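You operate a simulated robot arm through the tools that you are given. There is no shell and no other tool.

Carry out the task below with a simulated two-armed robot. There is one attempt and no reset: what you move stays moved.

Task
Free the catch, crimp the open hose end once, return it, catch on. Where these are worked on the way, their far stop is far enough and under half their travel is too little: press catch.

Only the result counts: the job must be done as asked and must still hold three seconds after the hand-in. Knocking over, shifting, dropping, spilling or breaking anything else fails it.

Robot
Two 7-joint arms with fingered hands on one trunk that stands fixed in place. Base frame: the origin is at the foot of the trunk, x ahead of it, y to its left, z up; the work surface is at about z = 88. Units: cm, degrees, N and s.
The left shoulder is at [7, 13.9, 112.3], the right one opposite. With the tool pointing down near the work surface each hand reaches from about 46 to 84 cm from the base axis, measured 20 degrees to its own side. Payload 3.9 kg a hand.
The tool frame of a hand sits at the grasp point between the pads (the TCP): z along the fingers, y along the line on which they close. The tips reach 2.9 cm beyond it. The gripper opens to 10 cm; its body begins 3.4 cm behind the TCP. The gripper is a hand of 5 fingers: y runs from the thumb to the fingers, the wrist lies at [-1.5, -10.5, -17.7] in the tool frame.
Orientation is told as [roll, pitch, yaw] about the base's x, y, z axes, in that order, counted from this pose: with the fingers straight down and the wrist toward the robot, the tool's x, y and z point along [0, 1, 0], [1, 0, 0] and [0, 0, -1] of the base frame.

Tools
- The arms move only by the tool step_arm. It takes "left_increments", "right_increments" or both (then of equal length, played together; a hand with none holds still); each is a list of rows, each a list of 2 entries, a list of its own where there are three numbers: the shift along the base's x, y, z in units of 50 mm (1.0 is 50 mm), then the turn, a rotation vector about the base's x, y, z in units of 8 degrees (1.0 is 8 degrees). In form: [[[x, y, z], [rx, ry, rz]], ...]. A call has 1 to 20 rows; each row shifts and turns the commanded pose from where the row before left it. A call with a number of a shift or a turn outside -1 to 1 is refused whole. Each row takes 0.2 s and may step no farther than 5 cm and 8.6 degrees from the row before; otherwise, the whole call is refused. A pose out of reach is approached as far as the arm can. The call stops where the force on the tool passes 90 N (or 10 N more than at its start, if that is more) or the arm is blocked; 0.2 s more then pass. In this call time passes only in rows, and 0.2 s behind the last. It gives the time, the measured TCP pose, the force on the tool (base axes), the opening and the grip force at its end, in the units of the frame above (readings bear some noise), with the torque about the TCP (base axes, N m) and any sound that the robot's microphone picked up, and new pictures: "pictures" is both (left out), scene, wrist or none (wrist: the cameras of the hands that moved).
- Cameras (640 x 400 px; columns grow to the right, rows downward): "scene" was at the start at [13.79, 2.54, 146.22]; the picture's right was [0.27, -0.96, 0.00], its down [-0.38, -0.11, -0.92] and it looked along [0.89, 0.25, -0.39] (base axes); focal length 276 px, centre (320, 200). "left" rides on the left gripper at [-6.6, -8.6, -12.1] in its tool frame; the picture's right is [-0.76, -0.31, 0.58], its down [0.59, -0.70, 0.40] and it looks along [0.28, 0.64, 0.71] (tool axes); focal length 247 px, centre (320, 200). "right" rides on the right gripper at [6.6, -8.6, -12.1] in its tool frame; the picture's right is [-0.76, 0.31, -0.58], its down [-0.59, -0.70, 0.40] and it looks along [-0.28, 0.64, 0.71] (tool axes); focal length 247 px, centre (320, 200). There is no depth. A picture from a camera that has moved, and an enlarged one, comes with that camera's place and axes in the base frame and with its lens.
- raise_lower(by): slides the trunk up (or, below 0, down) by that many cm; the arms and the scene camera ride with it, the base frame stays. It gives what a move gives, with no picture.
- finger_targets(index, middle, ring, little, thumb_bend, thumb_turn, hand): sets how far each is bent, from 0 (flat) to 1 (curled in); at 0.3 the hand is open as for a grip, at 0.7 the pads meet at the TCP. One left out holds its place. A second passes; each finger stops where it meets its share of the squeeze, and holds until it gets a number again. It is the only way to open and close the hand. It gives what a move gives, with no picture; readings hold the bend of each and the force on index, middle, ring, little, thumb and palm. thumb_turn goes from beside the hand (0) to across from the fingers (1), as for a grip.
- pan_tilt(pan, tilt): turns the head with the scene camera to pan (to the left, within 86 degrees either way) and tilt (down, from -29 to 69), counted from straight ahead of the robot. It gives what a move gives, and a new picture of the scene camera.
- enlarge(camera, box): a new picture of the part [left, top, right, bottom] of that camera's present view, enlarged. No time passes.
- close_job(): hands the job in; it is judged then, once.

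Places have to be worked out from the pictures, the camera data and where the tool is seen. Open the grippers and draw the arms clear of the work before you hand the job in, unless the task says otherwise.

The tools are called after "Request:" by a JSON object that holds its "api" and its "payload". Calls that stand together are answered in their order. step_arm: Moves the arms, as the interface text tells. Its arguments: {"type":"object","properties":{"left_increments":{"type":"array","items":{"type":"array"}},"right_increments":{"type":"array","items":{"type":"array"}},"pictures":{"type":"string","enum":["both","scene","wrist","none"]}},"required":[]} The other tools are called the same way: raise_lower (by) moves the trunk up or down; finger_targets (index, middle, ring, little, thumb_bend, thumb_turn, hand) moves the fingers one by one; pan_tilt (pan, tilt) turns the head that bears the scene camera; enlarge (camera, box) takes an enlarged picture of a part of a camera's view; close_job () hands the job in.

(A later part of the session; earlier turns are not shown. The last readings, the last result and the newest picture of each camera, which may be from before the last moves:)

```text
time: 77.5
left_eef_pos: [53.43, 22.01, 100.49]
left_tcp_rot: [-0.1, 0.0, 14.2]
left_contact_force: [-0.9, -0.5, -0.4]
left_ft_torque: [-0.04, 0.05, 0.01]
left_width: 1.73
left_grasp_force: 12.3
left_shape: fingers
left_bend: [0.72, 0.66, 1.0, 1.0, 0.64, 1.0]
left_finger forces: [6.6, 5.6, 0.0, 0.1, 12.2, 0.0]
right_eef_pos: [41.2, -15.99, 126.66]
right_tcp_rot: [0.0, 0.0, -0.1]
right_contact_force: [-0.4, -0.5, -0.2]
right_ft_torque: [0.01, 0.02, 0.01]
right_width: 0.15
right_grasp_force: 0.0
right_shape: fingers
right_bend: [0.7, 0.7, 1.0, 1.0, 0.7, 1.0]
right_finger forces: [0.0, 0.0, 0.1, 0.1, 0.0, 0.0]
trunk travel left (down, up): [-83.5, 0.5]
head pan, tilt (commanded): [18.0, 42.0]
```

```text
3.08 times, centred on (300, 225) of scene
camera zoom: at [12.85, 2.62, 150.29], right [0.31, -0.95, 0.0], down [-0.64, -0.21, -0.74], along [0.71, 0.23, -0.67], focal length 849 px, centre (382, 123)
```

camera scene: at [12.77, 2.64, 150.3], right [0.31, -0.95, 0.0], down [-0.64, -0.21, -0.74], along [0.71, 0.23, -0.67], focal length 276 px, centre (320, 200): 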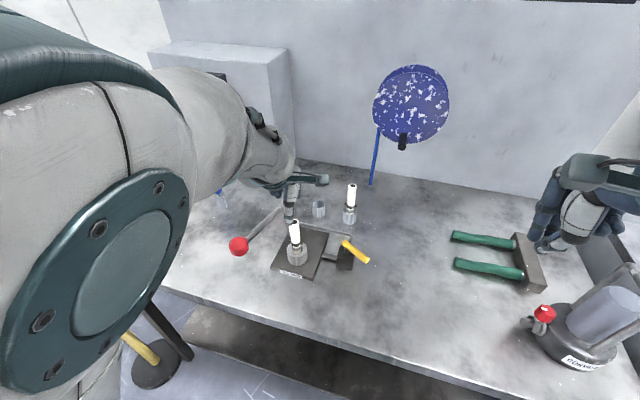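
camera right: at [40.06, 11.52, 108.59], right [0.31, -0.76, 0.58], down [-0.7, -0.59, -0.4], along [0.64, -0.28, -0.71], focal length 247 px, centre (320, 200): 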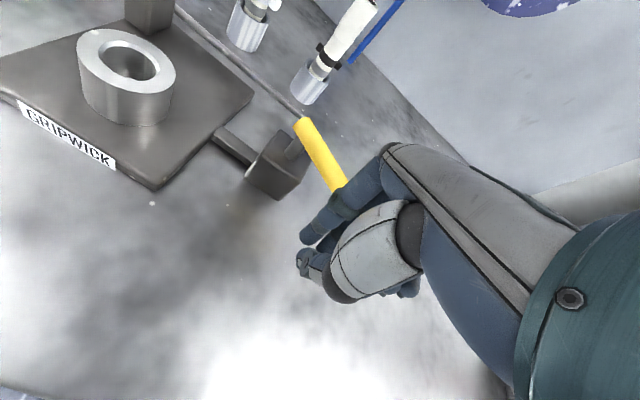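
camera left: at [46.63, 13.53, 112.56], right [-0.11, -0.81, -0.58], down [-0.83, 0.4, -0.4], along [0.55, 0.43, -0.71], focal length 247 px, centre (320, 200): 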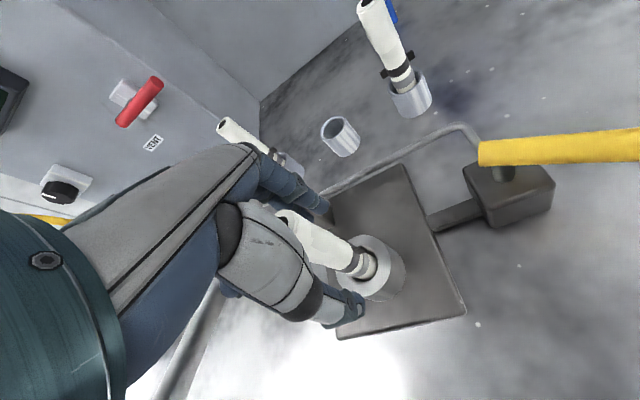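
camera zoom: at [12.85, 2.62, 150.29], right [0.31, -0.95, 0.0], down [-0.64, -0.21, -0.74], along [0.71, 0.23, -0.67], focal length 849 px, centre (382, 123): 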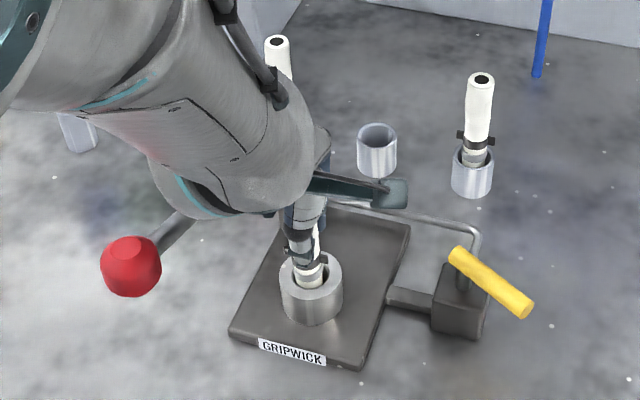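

The hose end is gripped at 12 N. I lift it straight out of the die.

Request:
{"api": "step_arm", "payload": {"left_increments": [[[0, 0, 0.15], [0, 0, 0]], [[0, 0, 0.3], [0, 0, 0]], [[0, 0, 0.4], [0, 0, 0]], [[0, 0, 0.5], [0, 0, 0]], [[0, 0, 0.4], [0, 0, 0]]], "pictures": "none"}}

Request:
{"api": "enlarge", "payload": {"camera": "left", "box": [230, 140, 450, 320]}}

Request:
{"api": "enlarge", "payload": {"camera": "scene", "box": [230, 160, 370, 290]}}

```text
time: 78.7
left_eef_pos: [53.54, 21.92, 109.22]
left_tcp_rot: [0.0, 0.1, 14.2]
left_contact_force: [0.3, 1.0, -0.4]
left_ft_torque: [-0.01, 0.01, -0.04]
left_width: 1.74
left_grasp_force: 13.0
left_shape: fingers
left_bend: [0.72, 0.66, 1.0, 1.0, 0.64, 1.0]
left_finger forces: [6.8, 6.4, 0.0, 0.0, 12.2, 0.1]
right_eef_pos: [41.1, -16.06, 126.63]
right_tcp_rot: [0.1, 0.0, -0.1]
right_contact_force: [0.6, 0.1, -1.0]
right_ft_torque: [-0.02, 0.0, 0.01]
right_width: 0.15
right_grasp_force: 0.0
right_shape: fingers
right_bend: [0.7, 0.7, 1.0, 1.0, 0.7, 1.0]
right_finger forces: [0.1, 0.1, 0.0, 0.0, 0.0, 0.1]
trunk travel left (down, up): [-83.5, 0.5]
head pan, tilt (commanded): [18.0, 42.0]
```

```text
2.22 times, centred on (340, 230) of left
camera zoom: at [46.62, 13.51, 121.31], right [-0.11, -0.81, -0.58], down [-0.83, 0.4, -0.4], along [0.55, 0.43, -0.71], focal length 549 px, centre (276, 133)
```

zoom: 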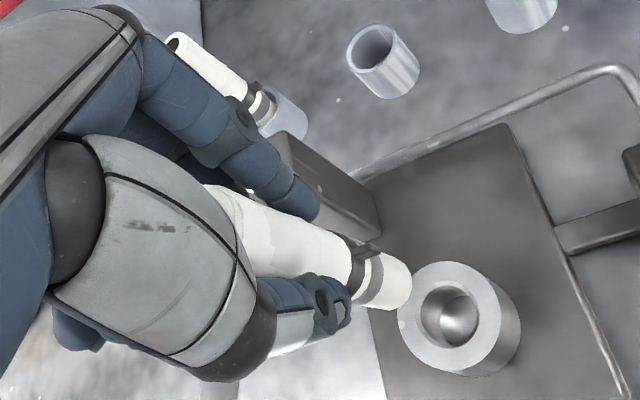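

```text
3.08 times, centred on (300, 225) of scene
camera zoom: at [12.78, 2.61, 150.3], right [0.31, -0.95, 0.0], down [-0.64, -0.21, -0.74], along [0.71, 0.23, -0.67], focal length 849 px, centre (382, 123)
```

zoom: 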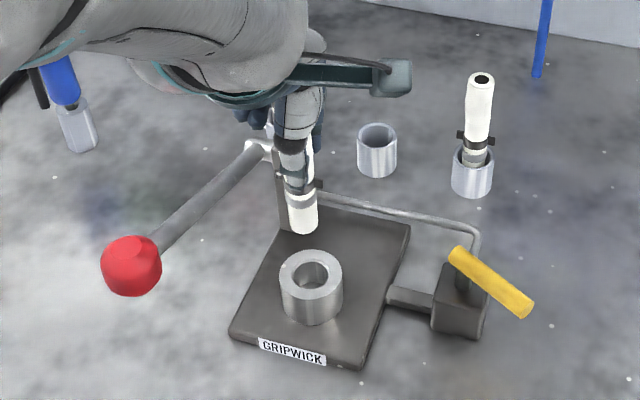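

The die is empty and the hose end is free. I carry it back over the middle cup, passing beside the pillar with the bottom above z≈99.

Request:
{"api": "step_arm", "payload": {"left_increments": [[[0.5, -0.1, 0.4], [0, 0, 0]], [[0.6, -0.1, 0.4], [0, 0, 0]], [[0.7, 0, 0], [0, 0, 0]], [[0.7, 0.1, 0], [0, 0, 0]], [[0.7, 0.1, 0], [0, 0, 0]], [[0.55, 0.04, 0], [0, 0, 0]]], "pictures": "both"}}

Request:
{"api": "enlarge", "payload": {"camera": "left", "box": [250, 160, 450, 320]}}

Request:
{"api": "enlarge", "payload": {"camera": "scene", "box": [250, 100, 380, 230]}}

```text
time: 80.1
left_eef_pos: [72.4, 22.26, 113.13]
left_tcp_rot: [0.0, 0.1, 14.1]
left_contact_force: [0.3, 0.8, -0.4]
left_ft_torque: [0.04, 0.0, 0.02]
left_width: 1.71
left_grasp_force: 12.9
left_shape: fingers
left_bend: [0.72, 0.66, 1.0, 1.0, 0.64, 1.0]
left_finger forces: [6.8, 6.6, 0.0, 0.0, 12.1, 0.0]
right_eef_pos: [41.31, -15.93, 126.68]
right_tcp_rot: [0.1, 0.1, -0.1]
right_contact_force: [0.2, -0.3, 0.1]
right_ft_torque: [-0.03, 0.02, 0.01]
right_width: 0.17
right_grasp_force: 0.1
right_shape: fingers
right_bend: [0.7, 0.7, 1.0, 1.0, 0.7, 1.0]
right_finger forces: [0.0, 0.1, 0.0, 0.0, 0.0, 0.1]
trunk travel left (down, up): [-83.5, 0.5]
head pan, tilt (commanded): [18.0, 42.0]
camera scene: at [13.02, 2.68, 150.28], right [0.31, -0.95, 0.0], down [-0.64, -0.21, -0.74], along [0.71, 0.23, -0.67], focal length 276 px, centre (320, 200)
camera left: at [65.61, 13.82, 125.24], right [-0.11, -0.81, -0.58], down [-0.83, 0.4, -0.4], along [0.55, 0.43, -0.71], focal length 247 px, centre (320, 200)
```

scene: 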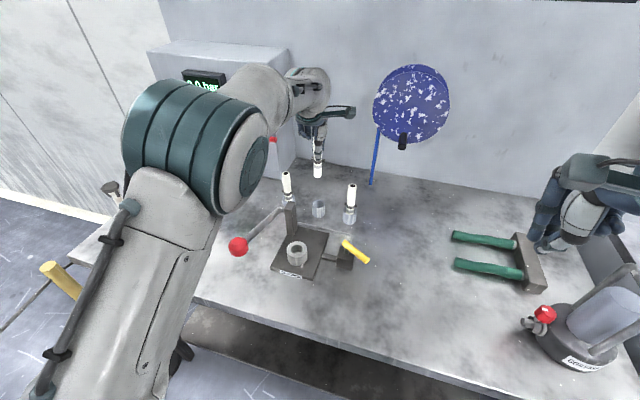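
left: 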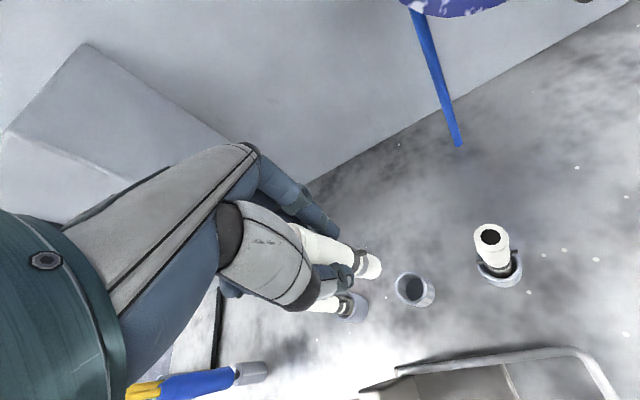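

```text
2.50 times, centred on (350, 240) of left
camera zoom: at [65.61, 13.82, 125.24], right [-0.11, -0.81, -0.58], down [-0.83, 0.4, -0.4], along [0.55, 0.43, -0.71], focal length 617 px, centre (245, 100)
```

zoom: 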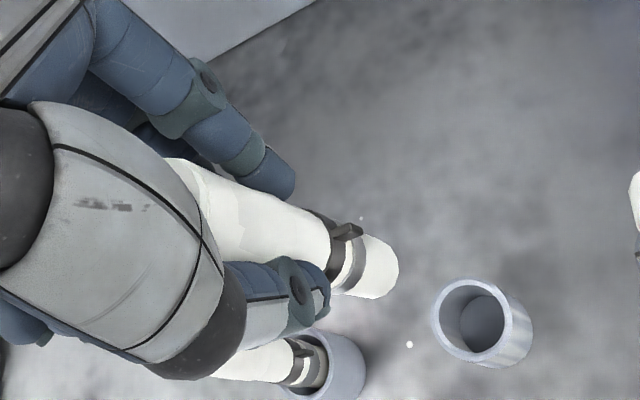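

```text
3.08 times, centred on (315, 165) of scene
camera zoom: at [13.02, 2.68, 150.28], right [0.31, -0.95, 0.0], down [-0.64, -0.21, -0.74], along [0.71, 0.23, -0.67], focal length 849 px, centre (335, 308)
```

zoom: 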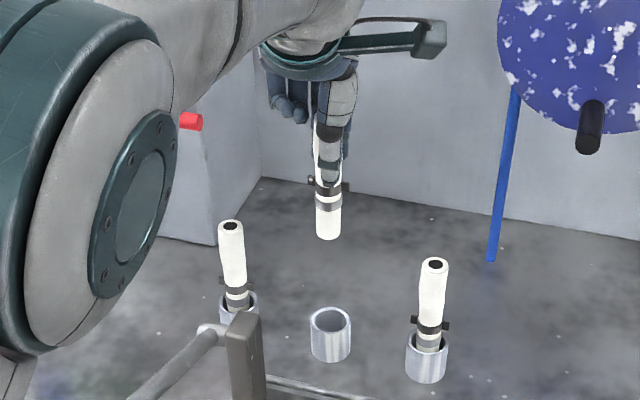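

I enlarge further to measure precisely where the hose bottom and the cup rim are.

Request:
{"api": "enlarge", "payload": {"camera": "left", "box": [330, 220, 450, 320]}}

Request:
{"api": "enlarge", "payload": {"camera": "scene", "box": [290, 140, 350, 220]}}

```text
4.00 times, centred on (390, 270) of left
camera zoom: at [65.61, 13.82, 125.24], right [-0.11, -0.81, -0.58], down [-0.83, 0.4, -0.4], along [0.55, 0.43, -0.71], focal length 988 px, centre (40, -80)
```

zoom: 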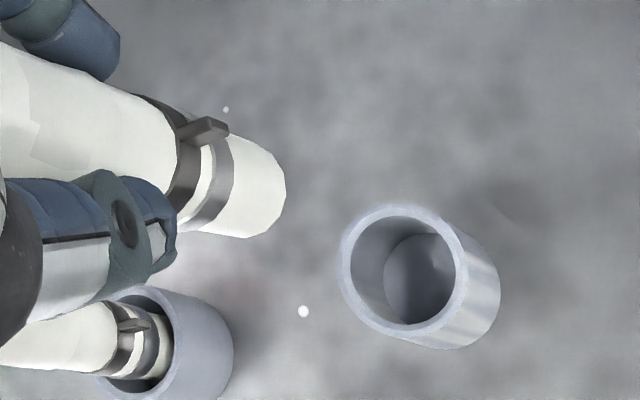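

```text
5.00 times, centred on (320, 180) of scene
camera zoom: at [13.02, 2.68, 150.28], right [0.31, -0.95, 0.0], down [-0.64, -0.21, -0.74], along [0.71, 0.23, -0.67], focal length 1380 px, centre (320, 300)
```

zoom: 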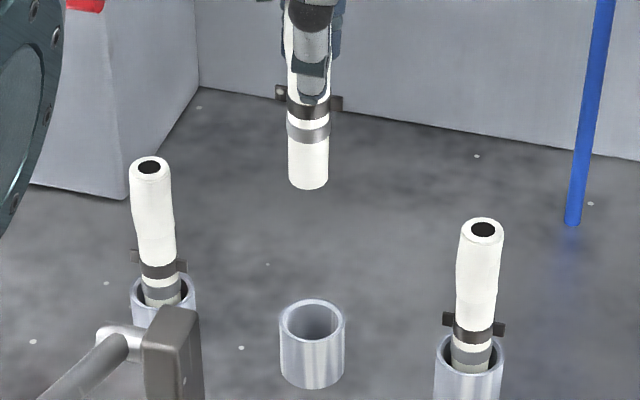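

The hose bottom is about +0.3 cm in x and +0.2 cm in y off the cup centre (cup ≈[72.4, 22.4], bore ~3.5 cm). I correct that and lower to just above the rim.

Request:
{"api": "step_arm", "payload": {"left_increments": [[[-0.06, -0.04, -0.5], [0, 0, 0]], [[0, 0, -0.6], [0, 0, 0]], [[0, 0, -0.5], [0, 0, 0]]], "pictures": "none"}}

Request:
{"api": "enlarge", "payload": {"camera": "left", "box": [300, 200, 440, 320]}}

Request:
{"api": "enlarge", "payload": {"camera": "scene", "box": [280, 150, 360, 230]}}

```text
time: 80.9
left_eef_pos: [71.98, 21.97, 105.28]
left_tcp_rot: [0.0, -0.1, 14.0]
left_contact_force: [0.2, 0.2, 0.8]
left_ft_torque: [0.01, 0.02, 0.02]
left_width: 1.74
left_grasp_force: 12.5
left_shape: fingers
left_bend: [0.73, 0.66, 1.0, 1.0, 0.64, 1.0]
left_finger forces: [6.7, 6.7, 0.0, 0.0, 12.0, 0.0]
right_eef_pos: [41.21, -15.89, 126.68]
right_tcp_rot: [0.0, -0.1, -0.1]
right_contact_force: [0.3, -0.1, 0.4]
right_ft_torque: [0.01, -0.01, -0.01]
right_width: 0.13
right_grasp_force: 0.1
right_shape: fingers
right_bend: [0.7, 0.7, 1.0, 1.0, 0.7, 1.0]
right_finger forces: [0.1, 0.1, 0.0, 0.1, 0.0, 0.0]
trunk travel left (down, up): [-83.5, 0.5]
head pan, tilt (commanded): [18.0, 42.0]
```

```text
3.33 times, centred on (370, 260) of left
camera zoom: at [65.1, 13.52, 117.36], right [-0.11, -0.81, -0.58], down [-0.83, 0.4, -0.4], along [0.55, 0.43, -0.71], focal length 823 px, centre (153, 0)
```

zoom: 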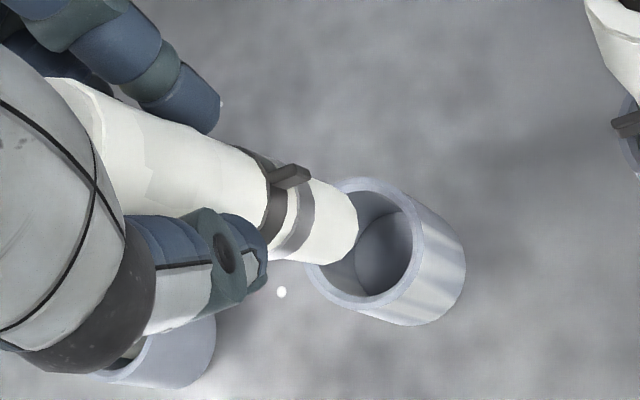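

```text
5.00 times, centred on (320, 190) of scene
camera zoom: at [12.85, 2.63, 150.3], right [0.31, -0.95, 0.0], down [-0.64, -0.21, -0.74], along [0.71, 0.23, -0.67], focal length 1380 px, centre (320, 250)
```

zoom: 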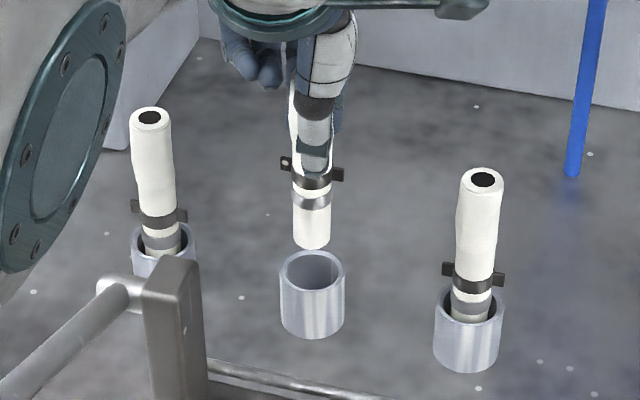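

Both views now agree that the bottom is within 0.2 cm of the cup's axis. I lower it into the cup in small steps.

Request:
{"api": "step_arm", "payload": {"left_increments": [[[0.02, 0.02, -0.3], [0, 0, 0]], [[0, 0, -0.3], [0, 0, 0]], [[0, 0, -0.3], [0, 0, 0]], [[0, 0, -0.1], [0, 0, 0]]], "pictures": "none"}}

Request:
{"api": "enlarge", "payload": {"camera": "left", "box": [300, 200, 440, 320]}}

Request:
{"api": "enlarge", "payload": {"camera": "scene", "box": [280, 150, 360, 230]}}

```text
time: 81.9
left_eef_pos: [71.95, 22.1, 100.13]
left_tcp_rot: [0.1, 0.0, 14.2]
left_contact_force: [-0.2, 1.1, -0.7]
left_ft_torque: [0.01, 0.03, 0.01]
left_width: 1.71
left_grasp_force: 12.5
left_shape: fingers
left_bend: [0.73, 0.66, 1.0, 1.0, 0.64, 1.0]
left_finger forces: [6.6, 6.7, 0.0, 0.0, 12.1, 0.0]
right_eef_pos: [41.26, -15.86, 126.6]
right_tcp_rot: [0.0, 0.0, -0.1]
right_contact_force: [0.7, 0.2, -0.3]
right_ft_torque: [-0.01, 0.0, -0.01]
right_width: 0.15
right_grasp_force: 0.1
right_shape: fingers
right_bend: [0.7, 0.7, 1.0, 1.0, 0.7, 1.0]
right_finger forces: [0.1, 0.0, 0.0, 0.0, 0.1, 0.0]
trunk travel left (down, up): [-83.5, 0.5]
head pan, tilt (commanded): [18.0, 42.0]
```

```text
3.33 times, centred on (370, 260) of left
camera zoom: at [65.14, 13.67, 112.32], right [-0.11, -0.81, -0.58], down [-0.83, 0.4, -0.4], along [0.55, 0.43, -0.71], focal length 823 px, centre (153, 0)
```

zoom: 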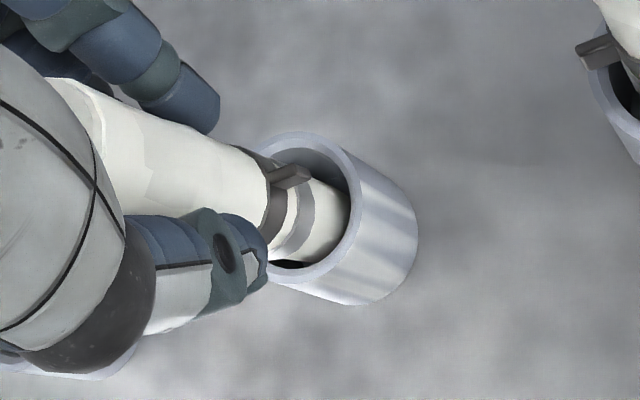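

```text
5.00 times, centred on (320, 190) of scene
camera zoom: at [12.86, 2.64, 150.29], right [0.31, -0.95, 0.0], down [-0.64, -0.21, -0.74], along [0.71, 0.23, -0.67], focal length 1380 px, centre (320, 250)
```

zoom: 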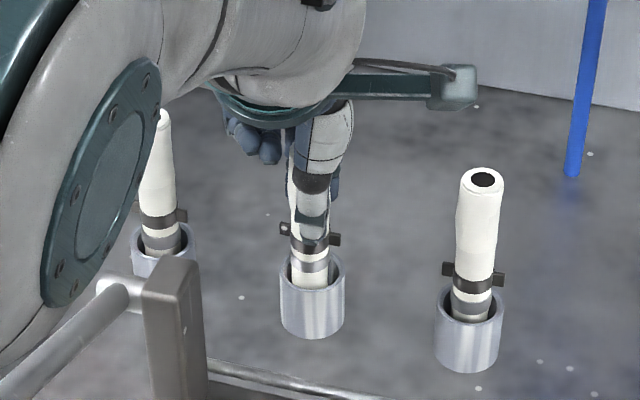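

It is inside the cup with no force yet. I lower gently until it touches the floor.

Request:
{"api": "step_arm", "payload": {"left_increments": [[[0, 0, -0.06], [0, 0, 0]], [[0, 0, -0.05], [0, 0, 0]], [[0, 0, -0.04], [0, 0, 0]]], "pictures": "none"}}

```text
time: 82.7
left_eef_pos: [71.89, 22.05, 99.4]
left_tcp_rot: [0.0, -0.1, 14.1]
left_contact_force: [-0.2, 0.0, -1.0]
left_ft_torque: [-0.01, 0.03, 0.01]
left_width: 1.7
left_grasp_force: 12.6
left_shape: fingers
left_bend: [0.73, 0.66, 1.0, 1.0, 0.64, 1.0]
left_finger forces: [6.6, 6.6, 0.1, 0.0, 12.0, 0.1]
right_eef_pos: [41.12, -16.0, 126.54]
right_tcp_rot: [0.0, 0.0, -0.1]
right_contact_force: [-0.2, 0.3, 0.4]
right_ft_torque: [-0.01, 0.02, 0.01]
right_width: 0.12
right_grasp_force: 0.1
right_shape: fingers
right_bend: [0.7, 0.7, 1.0, 1.0, 0.7, 1.0]
right_finger forces: [0.0, 0.0, 0.1, 0.0, 0.0, 0.0]
trunk travel left (down, up): [-83.5, 0.5]
head pan, tilt (commanded): [18.0, 42.0]
```

No contact yet at z=99.4; I continue in fine steps.

Request:
{"api": "step_arm", "payload": {"left_increments": [[[0, 0, -0.05], [0, 0, 0]], [[0, 0, -0.04], [0, 0, 0]]], "pictures": "none"}}

```text
time: 83.3
left_eef_pos: [72.02, 22.01, 99.07]
left_tcp_rot: [0.0, -0.2, 14.1]
left_contact_force: [-0.2, -0.1, -0.3]
left_ft_torque: [0.01, 0.02, 0.03]
left_width: 1.73
left_grasp_force: 12.7
left_shape: fingers
left_bend: [0.73, 0.66, 1.0, 1.0, 0.64, 1.0]
left_finger forces: [6.7, 6.8, 0.0, 0.0, 12.1, 0.0]
right_eef_pos: [41.16, -15.95, 126.59]
right_tcp_rot: [0.0, 0.0, -0.1]
right_contact_force: [0.6, 0.2, -0.1]
right_ft_torque: [0.01, 0.05, 0.0]
right_width: 0.14
right_grasp_force: 0.0
right_shape: fingers
right_bend: [0.7, 0.7, 1.0, 1.0, 0.7, 1.0]
right_finger forces: [0.0, 0.1, 0.0, 0.0, 0.0, 0.0]
trunk travel left (down, up): [-83.5, 0.5]
head pan, tilt (commanded): [18.0, 42.0]
```

Still free; a little further down.

Request:
{"api": "step_arm", "payload": {"left_increments": [[[0, 0, -0.05], [0, 0, 0]], [[0, 0, -0.04], [0, 0, 0]]], "pictures": "none"}}

Request:
{"api": "enlarge", "payload": {"camera": "scene", "box": [280, 150, 360, 230]}}

```text
time: 83.9
left_eef_pos: [71.96, 21.94, 98.97]
left_tcp_rot: [-0.1, -0.4, 14.1]
left_contact_force: [0.6, 0.9, 12.0]
left_ft_torque: [-0.04, 0.08, 0.0]
left_width: 1.7
left_grasp_force: 14.6
left_shape: fingers
left_bend: [0.73, 0.66, 1.0, 1.0, 0.64, 1.0]
left_finger forces: [7.5, 8.5, 0.0, 0.1, 12.8, 0.1]
right_eef_pos: [41.03, -15.94, 126.84]
right_tcp_rot: [-0.1, -0.1, -0.1]
right_contact_force: [-0.1, 0.7, 0.0]
right_ft_torque: [0.03, 0.0, 0.0]
right_width: 0.13
right_grasp_force: 0.0
right_shape: fingers
right_bend: [0.7, 0.7, 1.0, 1.0, 0.7, 1.0]
right_finger forces: [0.0, 0.0, 0.0, 0.1, 0.1, 0.0]
trunk travel left (down, up): [-83.5, 0.5]
head pan, tilt (commanded): [18.0, 42.0]
```

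```text
5.00 times, centred on (320, 190) of scene
camera zoom: at [12.58, 2.54, 150.34], right [0.31, -0.95, 0.0], down [-0.64, -0.21, -0.74], along [0.71, 0.23, -0.67], focal length 1380 px, centre (320, 250)
```

zoom: 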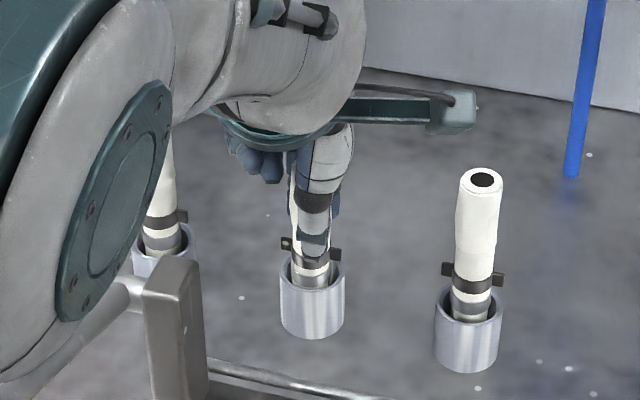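

It is seated on the cup floor (12 N at z=98.97). I relieve the load, open the pinch and look.

Request:
{"api": "step_arm", "payload": {"left_increments": [[[0, 0, 0.05], [0, 0, 0]]], "pictures": "none"}}

Request:
{"api": "finger_targets", "payload": {"hand": "left", "index": 0.45, "middle": 0.45, "thumb_bend": 0.45}}

Request:
{"api": "enlarge", "payload": {"camera": "left", "box": [230, 140, 450, 320]}}

```text
time: 84.3
left_eef_pos: [71.9, 22.14, 98.94]
left_tcp_rot: [0.0, -0.1, 14.1]
left_contact_force: [-0.6, 0.1, 9.7]
left_ft_torque: [-0.01, 0.04, 0.0]
left_width: 1.69
left_grasp_force: 13.9
left_shape: fingers
left_bend: [0.73, 0.66, 1.0, 1.0, 0.64, 1.0]
left_finger forces: [7.5, 8.4, 0.1, 0.0, 12.7, 0.1]
right_eef_pos: [40.96, -15.95, 126.69]
right_tcp_rot: [-0.1, -0.1, 0.0]
right_contact_force: [0.2, -0.8, -0.9]
right_ft_torque: [-0.01, 0.0, -0.01]
right_width: 0.14
right_grasp_force: 0.0
right_shape: fingers
right_bend: [0.7, 0.7, 1.0, 1.0, 0.7, 1.0]
right_finger forces: [0.0, 0.0, 0.1, 0.1, 0.0, 0.0]
trunk travel left (down, up): [-83.5, 0.5]
head pan, tilt (commanded): [18.0, 42.0]
```

```text
time: 85.3
left_eef_pos: [72.07, 22.12, 98.8]
left_tcp_rot: [0.0, 0.0, 14.2]
left_contact_force: [0.0, -0.6, 0.3]
left_ft_torque: [0.01, 0.03, -0.01]
left_width: 6.22
left_grasp_force: 0.1
left_shape: fingers
left_bend: [0.45, 0.45, 1.0, 1.0, 0.45, 0.99]
left_finger forces: [0.0, 0.0, 0.1, 0.0, 0.0, 0.1]
right_eef_pos: [41.19, -15.97, 126.71]
right_tcp_rot: [0.0, 0.0, -0.1]
right_contact_force: [-0.7, -0.5, 0.1]
right_ft_torque: [-0.03, 0.01, 0.02]
right_width: 0.13
right_grasp_force: 0.0
right_shape: fingers
right_bend: [0.7, 0.7, 1.0, 1.0, 0.7, 1.0]
right_finger forces: [0.0, 0.1, 0.0, 0.0, 0.0, 0.0]
trunk travel left (down, up): [-83.5, 0.5]
head pan, tilt (commanded): [18.0, 42.0]
```

```text
2.22 times, centred on (340, 230) of left
camera zoom: at [65.17, 13.65, 110.92], right [-0.11, -0.81, -0.58], down [-0.83, 0.4, -0.4], along [0.55, 0.43, -0.71], focal length 549 px, centre (276, 133)
```

zoom: 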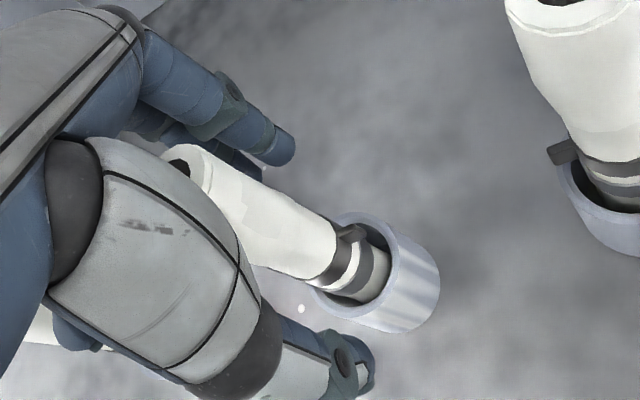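

The hose end stands free in its cup. I lift the left hand straight up and away.

Request:
{"api": "step_arm", "payload": {"left_increments": [[[0, 0, 0.3], [0, 0, 0]], [[0, 0, 0.6], [0, 0, 0]], [[0, 0, 0.8], [0, 0, 0]], [[0, 0, 0.8], [0, 0, 0]], [[0, 0, 0.8], [0, 0, 0]]], "pictures": "both"}}

Request:
{"api": "enlarge", "payload": {"camera": "scene", "box": [230, 150, 380, 290]}}

```text
time: 86.5
left_eef_pos: [71.95, 22.11, 115.5]
left_tcp_rot: [0.1, 0.0, 14.2]
left_contact_force: [0.4, -0.6, -0.2]
left_ft_torque: [0.0, 0.01, -0.06]
left_width: 6.21
left_grasp_force: 0.1
left_shape: fingers
left_bend: [0.45, 0.45, 1.0, 1.0, 0.45, 0.99]
left_finger forces: [0.0, 0.0, 0.0, 0.0, 0.0, 0.1]
right_eef_pos: [41.07, -15.89, 126.73]
right_tcp_rot: [0.0, 0.0, -0.1]
right_contact_force: [0.2, 0.4, 0.1]
right_ft_torque: [0.0, 0.0, 0.01]
right_width: 0.15
right_grasp_force: 0.0
right_shape: fingers
right_bend: [0.7, 0.7, 1.0, 1.0, 0.7, 1.0]
right_finger forces: [0.0, 0.0, 0.0, 0.1, 0.0, 0.0]
trunk travel left (down, up): [-83.5, 0.5]
head pan, tilt (commanded): [18.0, 42.0]
camera scene: at [12.74, 2.62, 150.3], right [0.31, -0.95, 0.0], down [-0.64, -0.21, -0.74], along [0.71, 0.23, -0.67], focal length 276 px, centre (320, 200)
camera left: at [65.13, 13.62, 127.55], right [-0.11, -0.81, -0.58], down [-0.83, 0.4, -0.4], along [0.55, 0.43, -0.71], focal length 247 px, centre (320, 200)
```

scene: 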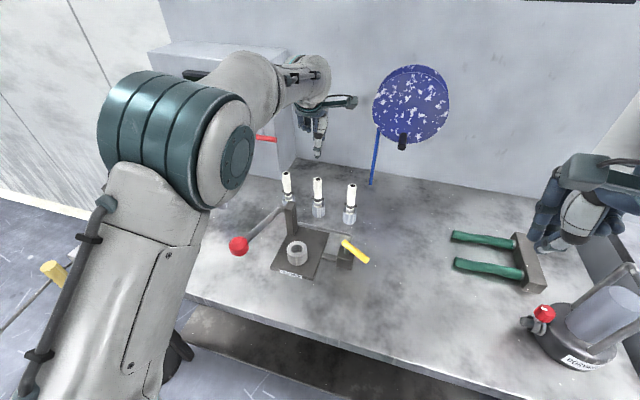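
left: 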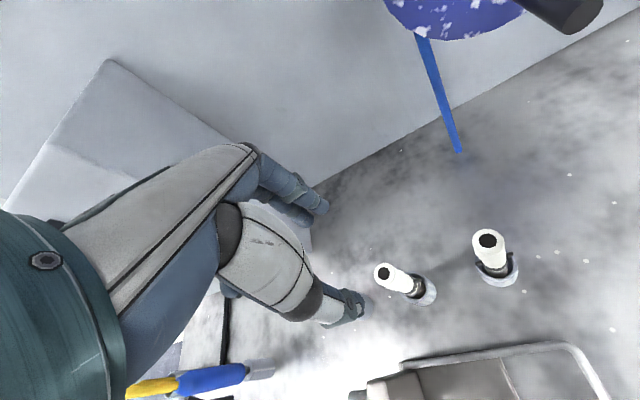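

```text
2.86 times, centred on (305, 220) of scene
camera zoom: at [12.74, 2.62, 150.3], right [0.31, -0.95, 0.0], down [-0.64, -0.21, -0.74], along [0.71, 0.23, -0.67], focal length 789 px, centre (363, 143)
```

zoom: 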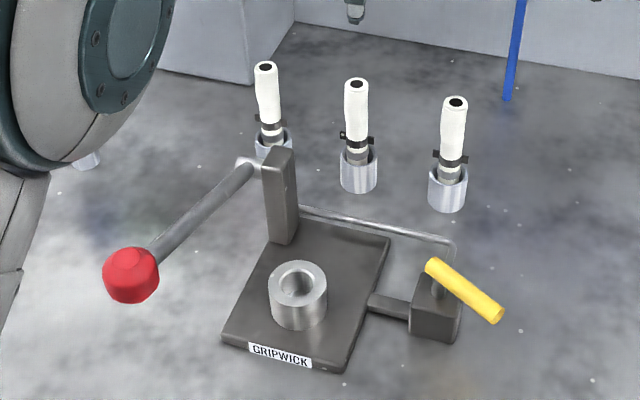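

All three hose ends stand in their cups, the lever is at rest, and only the catch remains. I move the left hand up and away to the left, then lower the trunk to the height where the right hand worked well.

Request:
{"api": "step_arm", "payload": {"left_increments": [[[-0.2, 0.3, 0.7], [0, 0, 0]], [[-0.2, 0.4, 0.7], [0, 0, 0]], [[-0.2, 0.5, 0.7], [0, 0, 0]], [[-0.2, 0.5, 0.7], [0, 0, 0]], [[-0.2, 0.4, 0.6], [0, 0, 0]]], "pictures": "none"}}

Request:
{"api": "raise_lower", "payload": {"by": -7}}

Request:
{"api": "finger_targets", "payload": {"hand": "right", "index": 0.45, "middle": 0.45, "ring": 1.0, "little": 1.0, "thumb_bend": 0.45, "thumb_turn": 1.0}}

```text
time: 87.7
left_eef_pos: [66.9, 32.74, 132.35]
left_tcp_rot: [0.0, 0.0, 14.1]
left_contact_force: [0.5, 0.5, 0.2]
left_ft_torque: [-0.02, -0.03, -0.04]
left_width: 6.21
left_grasp_force: 0.1
left_shape: fingers
left_bend: [0.45, 0.45, 1.0, 1.0, 0.45, 0.99]
left_finger forces: [0.0, 0.0, 0.1, 0.1, 0.1, 0.0]
right_eef_pos: [41.04, -15.72, 126.64]
right_tcp_rot: [0.0, 0.0, -0.1]
right_contact_force: [-0.1, -0.2, 0.6]
right_ft_torque: [0.03, -0.02, 0.01]
right_width: 0.14
right_grasp_force: 0.1
right_shape: fingers
right_bend: [0.7, 0.7, 1.0, 1.0, 0.7, 1.0]
right_finger forces: [0.0, 0.0, 0.0, 0.0, 0.1, 0.1]
trunk travel left (down, up): [-83.5, 0.5]
head pan, tilt (commanded): [18.0, 42.0]
```

```text
time: 88.8
left_eef_pos: [66.74, 32.61, 125.43]
left_tcp_rot: [0.0, 0.0, 14.0]
left_contact_force: [0.2, 0.1, -0.3]
left_ft_torque: [0.02, 0.01, 0.02]
left_width: 6.18
left_grasp_force: 0.1
left_shape: fingers
left_bend: [0.45, 0.45, 1.0, 1.0, 0.45, 0.99]
left_finger forces: [0.0, 0.0, 0.0, 0.0, 0.0, 0.0]
right_eef_pos: [41.08, -15.89, 119.71]
right_tcp_rot: [0.0, 0.0, -0.1]
right_contact_force: [0.5, -0.8, -0.4]
right_ft_torque: [0.0, 0.03, -0.03]
right_width: 0.14
right_grasp_force: 0.1
right_shape: fingers
right_bend: [0.7, 0.7, 1.0, 1.0, 0.7, 1.0]
right_finger forces: [0.1, 0.0, 0.0, 0.1, 0.1, 0.1]
trunk travel left (down, up): [-76.5, 7.5]
head pan, tilt (commanded): [18.0, 42.0]
```

```text
time: 89.8
left_eef_pos: [66.98, 32.68, 125.26]
left_tcp_rot: [0.0, 0.0, 14.1]
left_contact_force: [0.4, 0.3, -0.1]
left_ft_torque: [0.01, 0.04, 0.01]
left_width: 6.2
left_grasp_force: 0.0
left_shape: fingers
left_bend: [0.45, 0.45, 1.0, 1.0, 0.45, 0.99]
left_finger forces: [0.0, 0.0, 0.0, 0.0, 0.1, 0.1]
right_eef_pos: [41.23, -15.96, 119.68]
right_tcp_rot: [0.1, 0.0, -0.2]
right_contact_force: [-0.5, 0.5, 0.5]
right_ft_torque: [0.03, 0.01, -0.05]
right_width: 6.18
right_grasp_force: 0.0
right_shape: fingers
right_bend: [0.45, 0.45, 1.0, 1.0, 0.45, 0.99]
right_finger forces: [0.0, 0.0, 0.1, 0.0, 0.1, 0.1]
trunk travel left (down, up): [-76.5, 7.5]
head pan, tilt (commanded): [18.0, 42.0]
```

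I bring the right hand over the yellow handle's end so that thumb and index will straddle it, still 9 cm above.

Request:
{"api": "step_arm", "payload": {"right_increments": [[[0.4, 0.66, -0.39], [0, 0, 0]], [[0.4, 0.66, -0.39], [0, 0, 0]], [[0.4, 0.66, -0.39], [0, 0, 0]], [[0.4, 0.66, -0.39], [0, 0, 0]], [[0.4, 0.66, -0.39], [0, 0, 0]], [[0.4, 0.7, -0.39], [0, 0, 0]]], "pictures": "both"}}

Request:
{"api": "enlarge", "payload": {"camera": "right", "box": [200, 100, 420, 300]}}

Request:
{"api": "enlarge", "payload": {"camera": "scene", "box": [270, 170, 410, 280]}}

```text
time: 91.2
left_eef_pos: [67.01, 32.87, 125.08]
left_tcp_rot: [-0.1, 0.1, 14.2]
left_contact_force: [-0.4, -0.1, -0.3]
left_ft_torque: [-0.02, 0.01, -0.01]
left_width: 6.21
left_grasp_force: 0.0
left_shape: fingers
left_bend: [0.45, 0.45, 1.0, 1.0, 0.45, 0.99]
left_finger forces: [0.0, 0.0, 0.0, 0.0, 0.0, 0.0]
right_eef_pos: [53.31, 4.2, 107.8]
right_tcp_rot: [-0.1, 0.1, -0.1]
right_contact_force: [-0.4, 0.0, -0.4]
right_ft_torque: [-0.02, 0.01, -0.01]
right_width: 6.2
right_grasp_force: 0.0
right_shape: fingers
right_bend: [0.45, 0.45, 1.0, 1.0, 0.45, 0.99]
right_finger forces: [0.0, 0.1, 0.0, 0.1, 0.0, 0.0]
trunk travel left (down, up): [-76.5, 7.5]
head pan, tilt (commanded): [18.0, 42.0]
camera scene: at [12.99, 2.82, 143.28], right [0.31, -0.95, 0.0], down [-0.64, -0.21, -0.74], along [0.71, 0.23, -0.67], focal length 276 px, centre (320, 200)
camera right: at [44.71, 10.77, 119.97], right [0.31, -0.76, 0.58], down [-0.7, -0.59, -0.4], along [0.64, -0.29, -0.71], focal length 247 px, centre (320, 200)
```

scene: 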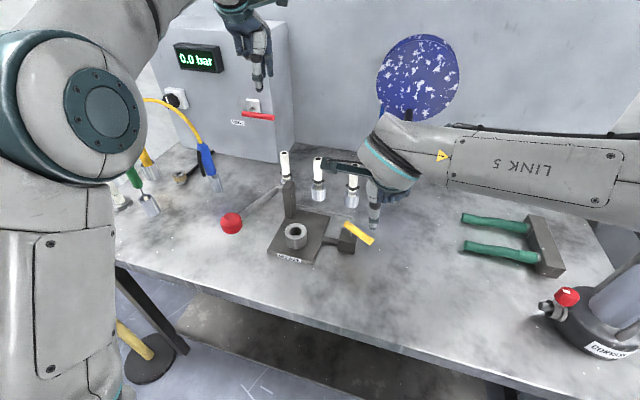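
right: 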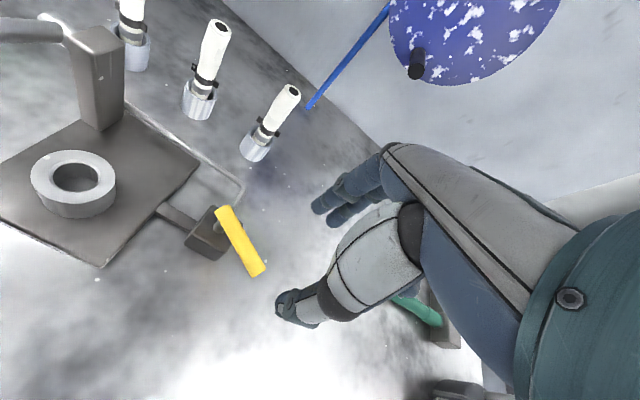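

```text
2.00 times, centred on (310, 200) of right
camera zoom: at [44.71, 10.77, 119.97], right [0.31, -0.76, 0.58], down [-0.7, -0.59, -0.4], along [0.64, -0.29, -0.71], focal length 494 px, centre (340, 200)
```

zoom: 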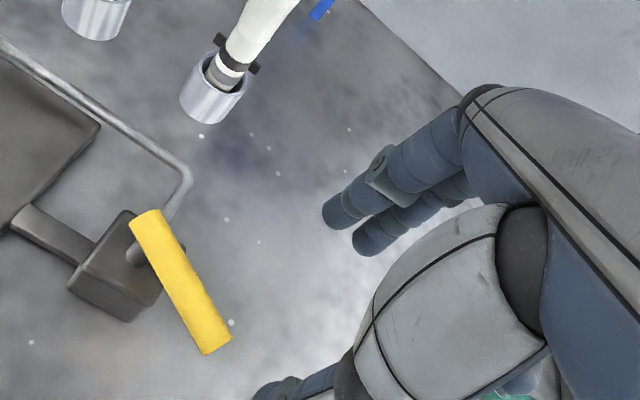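

```text
3.64 times, centred on (340, 225) of scene
camera zoom: at [12.99, 2.82, 143.28], right [0.31, -0.95, 0.0], down [-0.64, -0.21, -0.74], along [0.71, 0.23, -0.67], focal length 1004 px, centre (247, 109)
```

zoom: 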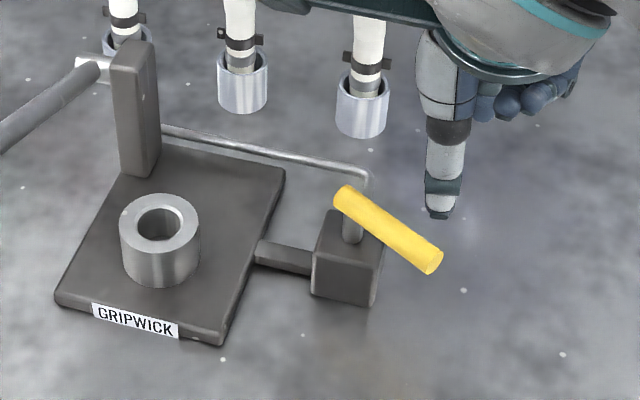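

The handle is still at about 61° and lies between thumb (x≈49) and index (x≈57.4). I lower the hand to handle height.

Request:
{"api": "step_arm", "payload": {"right_increments": [[[0, 0, -0.8], [0, 0, 0]], [[0, 0, -0.8], [0, 0, 0]], [[0, 0, -0.66], [0, 0, 0]]], "pictures": "wrist"}}

Request:
{"api": "enlarge", "payload": {"camera": "right", "box": [200, 100, 420, 300]}}

```text
time: 92.0
left_eef_pos: [66.92, 32.58, 125.25]
left_tcp_rot: [0.0, 0.0, 14.2]
left_contact_force: [-0.8, 0.7, -0.2]
left_ft_torque: [0.0, -0.01, 0.01]
left_width: 6.19
left_grasp_force: 0.1
left_shape: fingers
left_bend: [0.45, 0.45, 1.0, 1.0, 0.45, 0.99]
left_finger forces: [0.0, 0.1, 0.0, 0.1, 0.0, 0.0]
right_eef_pos: [53.15, 4.13, 96.68]
right_tcp_rot: [0.1, 0.0, -0.1]
right_contact_force: [-0.5, -0.1, 1.0]
right_ft_torque: [-0.03, 0.0, 0.02]
right_width: 6.2
right_grasp_force: 0.0
right_shape: fingers
right_bend: [0.45, 0.45, 1.0, 1.0, 0.45, 0.99]
right_finger forces: [0.0, 0.0, 0.0, 0.0, 0.1, 0.0]
trunk travel left (down, up): [-76.5, 7.5]
head pan, tilt (commanded): [18.0, 42.0]
camera right: at [44.6, 10.63, 108.71], right [0.31, -0.76, 0.58], down [-0.7, -0.59, -0.4], along [0.64, -0.28, -0.71], focal length 247 px, centre (320, 200)
```

right: 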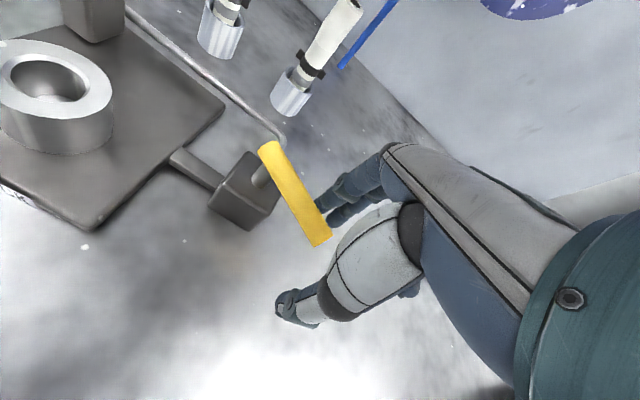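

```text
2.00 times, centred on (310, 200) of right
camera zoom: at [44.6, 10.63, 108.71], right [0.31, -0.76, 0.58], down [-0.7, -0.59, -0.4], along [0.64, -0.28, -0.71], focal length 494 px, centre (340, 200)
```

zoom: 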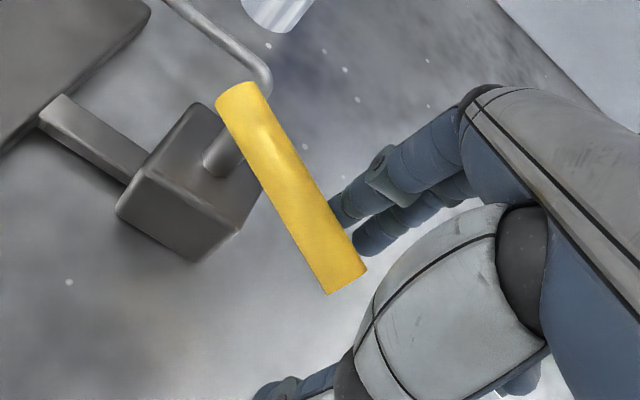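

The handle end lies between thumb and fingers with no contact. I now draw it along its arc back toward −x and +y.

Request:
{"api": "step_arm", "payload": {"right_increments": [[[-0.16, 0.02, 0], [0, 0, 0]], [[-0.16, 0.02, 0], [0, 0, 0]], [[-0.14, 0.04, 0], [0, 0, 0]], [[-0.14, 0.04, 0], [0, 0, 0]], [[-0.1, 0.06, 0], [0, 0, 0]], [[-0.1, 0.06, 0], [0, 0, 0]]], "pictures": "none"}}

Request:
{"api": "enlarge", "payload": {"camera": "right", "box": [200, 100, 420, 300]}}

```text
time: 93.4
left_eef_pos: [67.02, 32.8, 125.43]
left_tcp_rot: [0.0, 0.0, 14.2]
left_contact_force: [0.7, -0.1, 0.2]
left_ft_torque: [0.0, -0.01, 0.01]
left_width: 6.19
left_grasp_force: 0.1
left_shape: fingers
left_bend: [0.45, 0.45, 1.0, 1.0, 0.45, 0.99]
left_finger forces: [0.0, 0.0, 0.1, 0.0, 0.0, 0.1]
right_eef_pos: [49.14, 5.26, 96.65]
right_tcp_rot: [0.0, 0.0, -0.1]
right_contact_force: [1.2, -0.6, 0.1]
right_ft_torque: [-0.01, -0.04, -0.02]
right_width: 6.35
right_grasp_force: 0.1
right_shape: fingers
right_bend: [0.44, 0.45, 1.0, 1.0, 0.45, 0.99]
right_finger forces: [1.0, 0.0, 0.0, 0.0, 0.0, 0.0]
trunk travel left (down, up): [-76.5, 7.5]
head pan, tilt (commanded): [18.0, 42.0]
```

```text
2.00 times, centred on (310, 200) of right
camera zoom: at [40.52, 11.83, 108.75], right [0.31, -0.76, 0.58], down [-0.7, -0.59, -0.4], along [0.64, -0.28, -0.71], focal length 494 px, centre (340, 200)
```

zoom: 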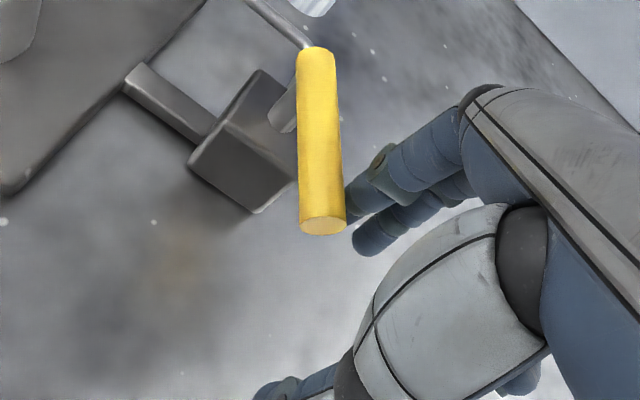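

The handle follows at 1 N and is about halfway back. I continue the arc toward its original stop.

Request:
{"api": "step_arm", "payload": {"right_increments": [[[-0.09, 0.09, 0], [0, 0, 0]], [[-0.09, 0.09, 0], [0, 0, 0]], [[-0.06, 0.11, 0], [0, 0, 0]], [[-0.06, 0.11, 0], [0, 0, 0]]], "pictures": "none"}}

Request:
{"api": "enlarge", "payload": {"camera": "right", "box": [200, 100, 420, 300]}}

```text
time: 94.4
left_eef_pos: [67.1, 32.64, 125.36]
left_tcp_rot: [0.0, -0.1, 14.1]
left_contact_force: [0.6, 0.1, 0.2]
left_ft_torque: [0.01, 0.04, -0.03]
left_width: 6.2
left_grasp_force: 0.2
left_shape: fingers
left_bend: [0.45, 0.45, 1.0, 1.0, 0.45, 0.99]
left_finger forces: [0.1, 0.0, 0.0, 0.1, 0.0, 0.0]
right_eef_pos: [47.73, 7.3, 96.61]
right_tcp_rot: [0.0, -0.1, -0.1]
right_contact_force: [0.0, -0.4, -0.5]
right_ft_torque: [-0.02, -0.02, -0.04]
right_width: 6.29
right_grasp_force: 0.5
right_shape: fingers
right_bend: [0.44, 0.45, 1.0, 1.0, 0.45, 0.99]
right_finger forces: [0.8, 0.0, 0.0, 0.0, 0.0, 0.1]
trunk travel left (down, up): [-76.5, 7.5]
head pan, tilt (commanded): [18.0, 42.0]
```

```text
2.00 times, centred on (310, 200) of right
camera zoom: at [39.0, 13.84, 108.74], right [0.31, -0.76, 0.58], down [-0.7, -0.59, -0.4], along [0.64, -0.28, -0.71], focal length 494 px, centre (340, 200)
```

zoom: 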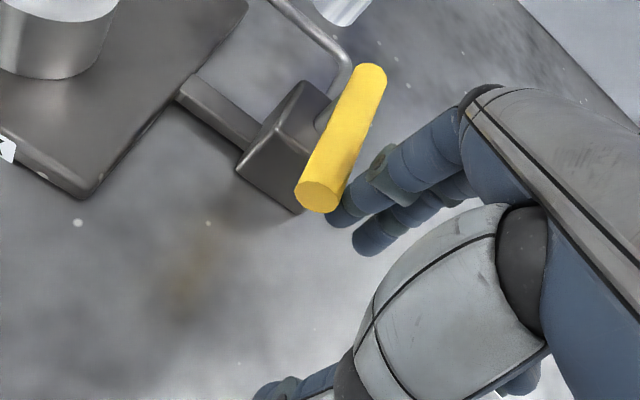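

The handle is almost aligned with its original direction (about 2–3° to go). I press on toward +y until I feel the stop.

Request:
{"api": "step_arm", "payload": {"right_increments": [[[-0.01, 0.08, 0], [0, 0, 0]], [[0, 0.07, 0], [0, 0, 0]], [[0, 0.06, 0], [0, 0, 0]]], "pictures": "none"}}

Request:
{"api": "enlarge", "payload": {"camera": "right", "box": [200, 100, 420, 300]}}

```text
time: 95.2
left_eef_pos: [66.92, 32.27, 125.46]
left_tcp_rot: [0.2, -0.2, 14.1]
left_contact_force: [0.0, 0.7, 0.4]
left_ft_torque: [0.01, 0.0, -0.01]
left_width: 6.17
left_grasp_force: 0.1
left_shape: fingers
left_bend: [0.45, 0.45, 1.0, 1.0, 0.45, 0.99]
left_finger forces: [0.0, 0.1, 0.0, 0.0, 0.0, 0.1]
right_eef_pos: [47.74, 8.06, 96.63]
right_tcp_rot: [0.0, 0.0, -0.4]
right_contact_force: [-0.8, -14.7, 1.8]
right_ft_torque: [-0.14, -0.06, -0.54]
right_width: 6.22
right_grasp_force: 7.6
right_shape: fingers
right_bend: [0.45, 0.45, 1.0, 1.0, 0.45, 0.99]
right_finger forces: [15.2, 0.0, 0.0, 0.0, 0.0, 0.0]
trunk travel left (down, up): [-76.5, 7.5]
head pan, tilt (commanded): [18.0, 42.0]
```

```text
2.00 times, centred on (310, 200) of right
camera zoom: at [39.03, 14.54, 108.77], right [0.3, -0.76, 0.58], down [-0.71, -0.58, -0.4], along [0.64, -0.29, -0.71], focal length 494 px, centre (340, 200)
```

zoom: 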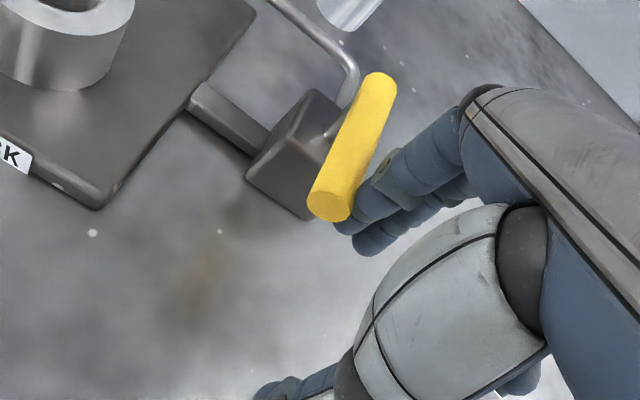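

At 15 N the handle is firmly against its original stop: the catch is on. I back the right hand off toward −y, then lift and withdraw it.

Request:
{"api": "step_arm", "payload": {"right_increments": [[[0, -0.3, 0], [0, 0, 0]], [[-0.1, -0.4, 0], [0, 0, 0]], [[0, -0.2, 0.6], [0, 0, 0]], [[0, 0, 0.8], [0, 0, 0]], [[-0.1, -0.3, 0.8], [0, 0, 0]], [[-0.2, -0.6, 0.6], [0, 0, 0]], [[-0.2, -0.7, 0.6], [0, 0, 0]], [[-0.2, -0.7, 0.6], [0, 0, 0]], [[-0.2, -0.7, 0.6], [0, 0, 0]]], "pictures": "scene"}}

Request:
{"api": "enlarge", "payload": {"camera": "scene", "box": [190, 130, 390, 290]}}

```text
time: 97.2
left_eef_pos: [66.96, 32.55, 125.41]
left_tcp_rot: [0.1, -0.1, 14.1]
left_contact_force: [-0.6, -0.2, 0.5]
left_ft_torque: [0.02, -0.01, -0.01]
left_width: 6.22
left_grasp_force: 0.0
left_shape: fingers
left_bend: [0.45, 0.45, 1.0, 1.0, 0.45, 0.99]
left_finger forces: [0.0, 0.0, 0.0, 0.0, 0.0, 0.0]
right_eef_pos: [42.57, -11.27, 119.71]
right_tcp_rot: [0.0, 0.1, -0.2]
right_contact_force: [-0.8, -0.6, -0.2]
right_ft_torque: [0.0, 0.02, -0.02]
right_width: 6.21
right_grasp_force: 0.0
right_shape: fingers
right_bend: [0.45, 0.45, 1.0, 1.0, 0.45, 0.99]
right_finger forces: [0.1, 0.1, 0.0, 0.0, 0.0, 0.0]
trunk travel left (down, up): [-76.5, 7.5]
head pan, tilt (commanded): [18.0, 42.0]
camera scene: at [12.71, 2.46, 143.31], right [0.31, -0.95, 0.0], down [-0.64, -0.21, -0.74], along [0.71, 0.23, -0.67], focal length 276 px, centre (320, 200)
```

scene: 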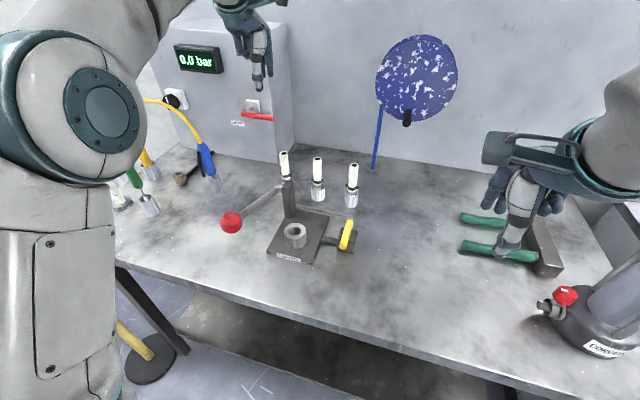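

```text
2.50 times, centred on (290, 210) of scene
camera zoom: at [12.71, 2.46, 143.31], right [0.31, -0.95, 0.0], down [-0.64, -0.21, -0.74], along [0.71, 0.23, -0.67], focal length 690 px, centre (395, 175)
```

zoom: 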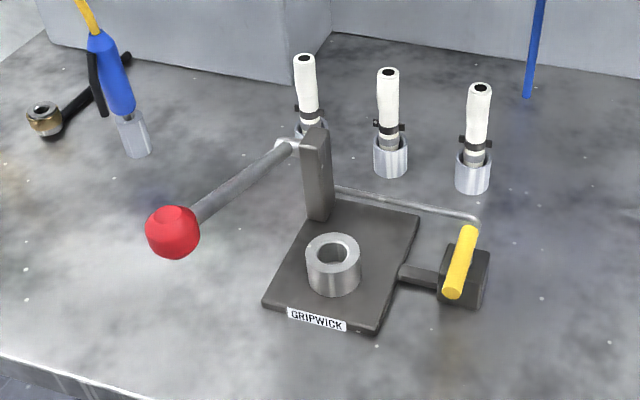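

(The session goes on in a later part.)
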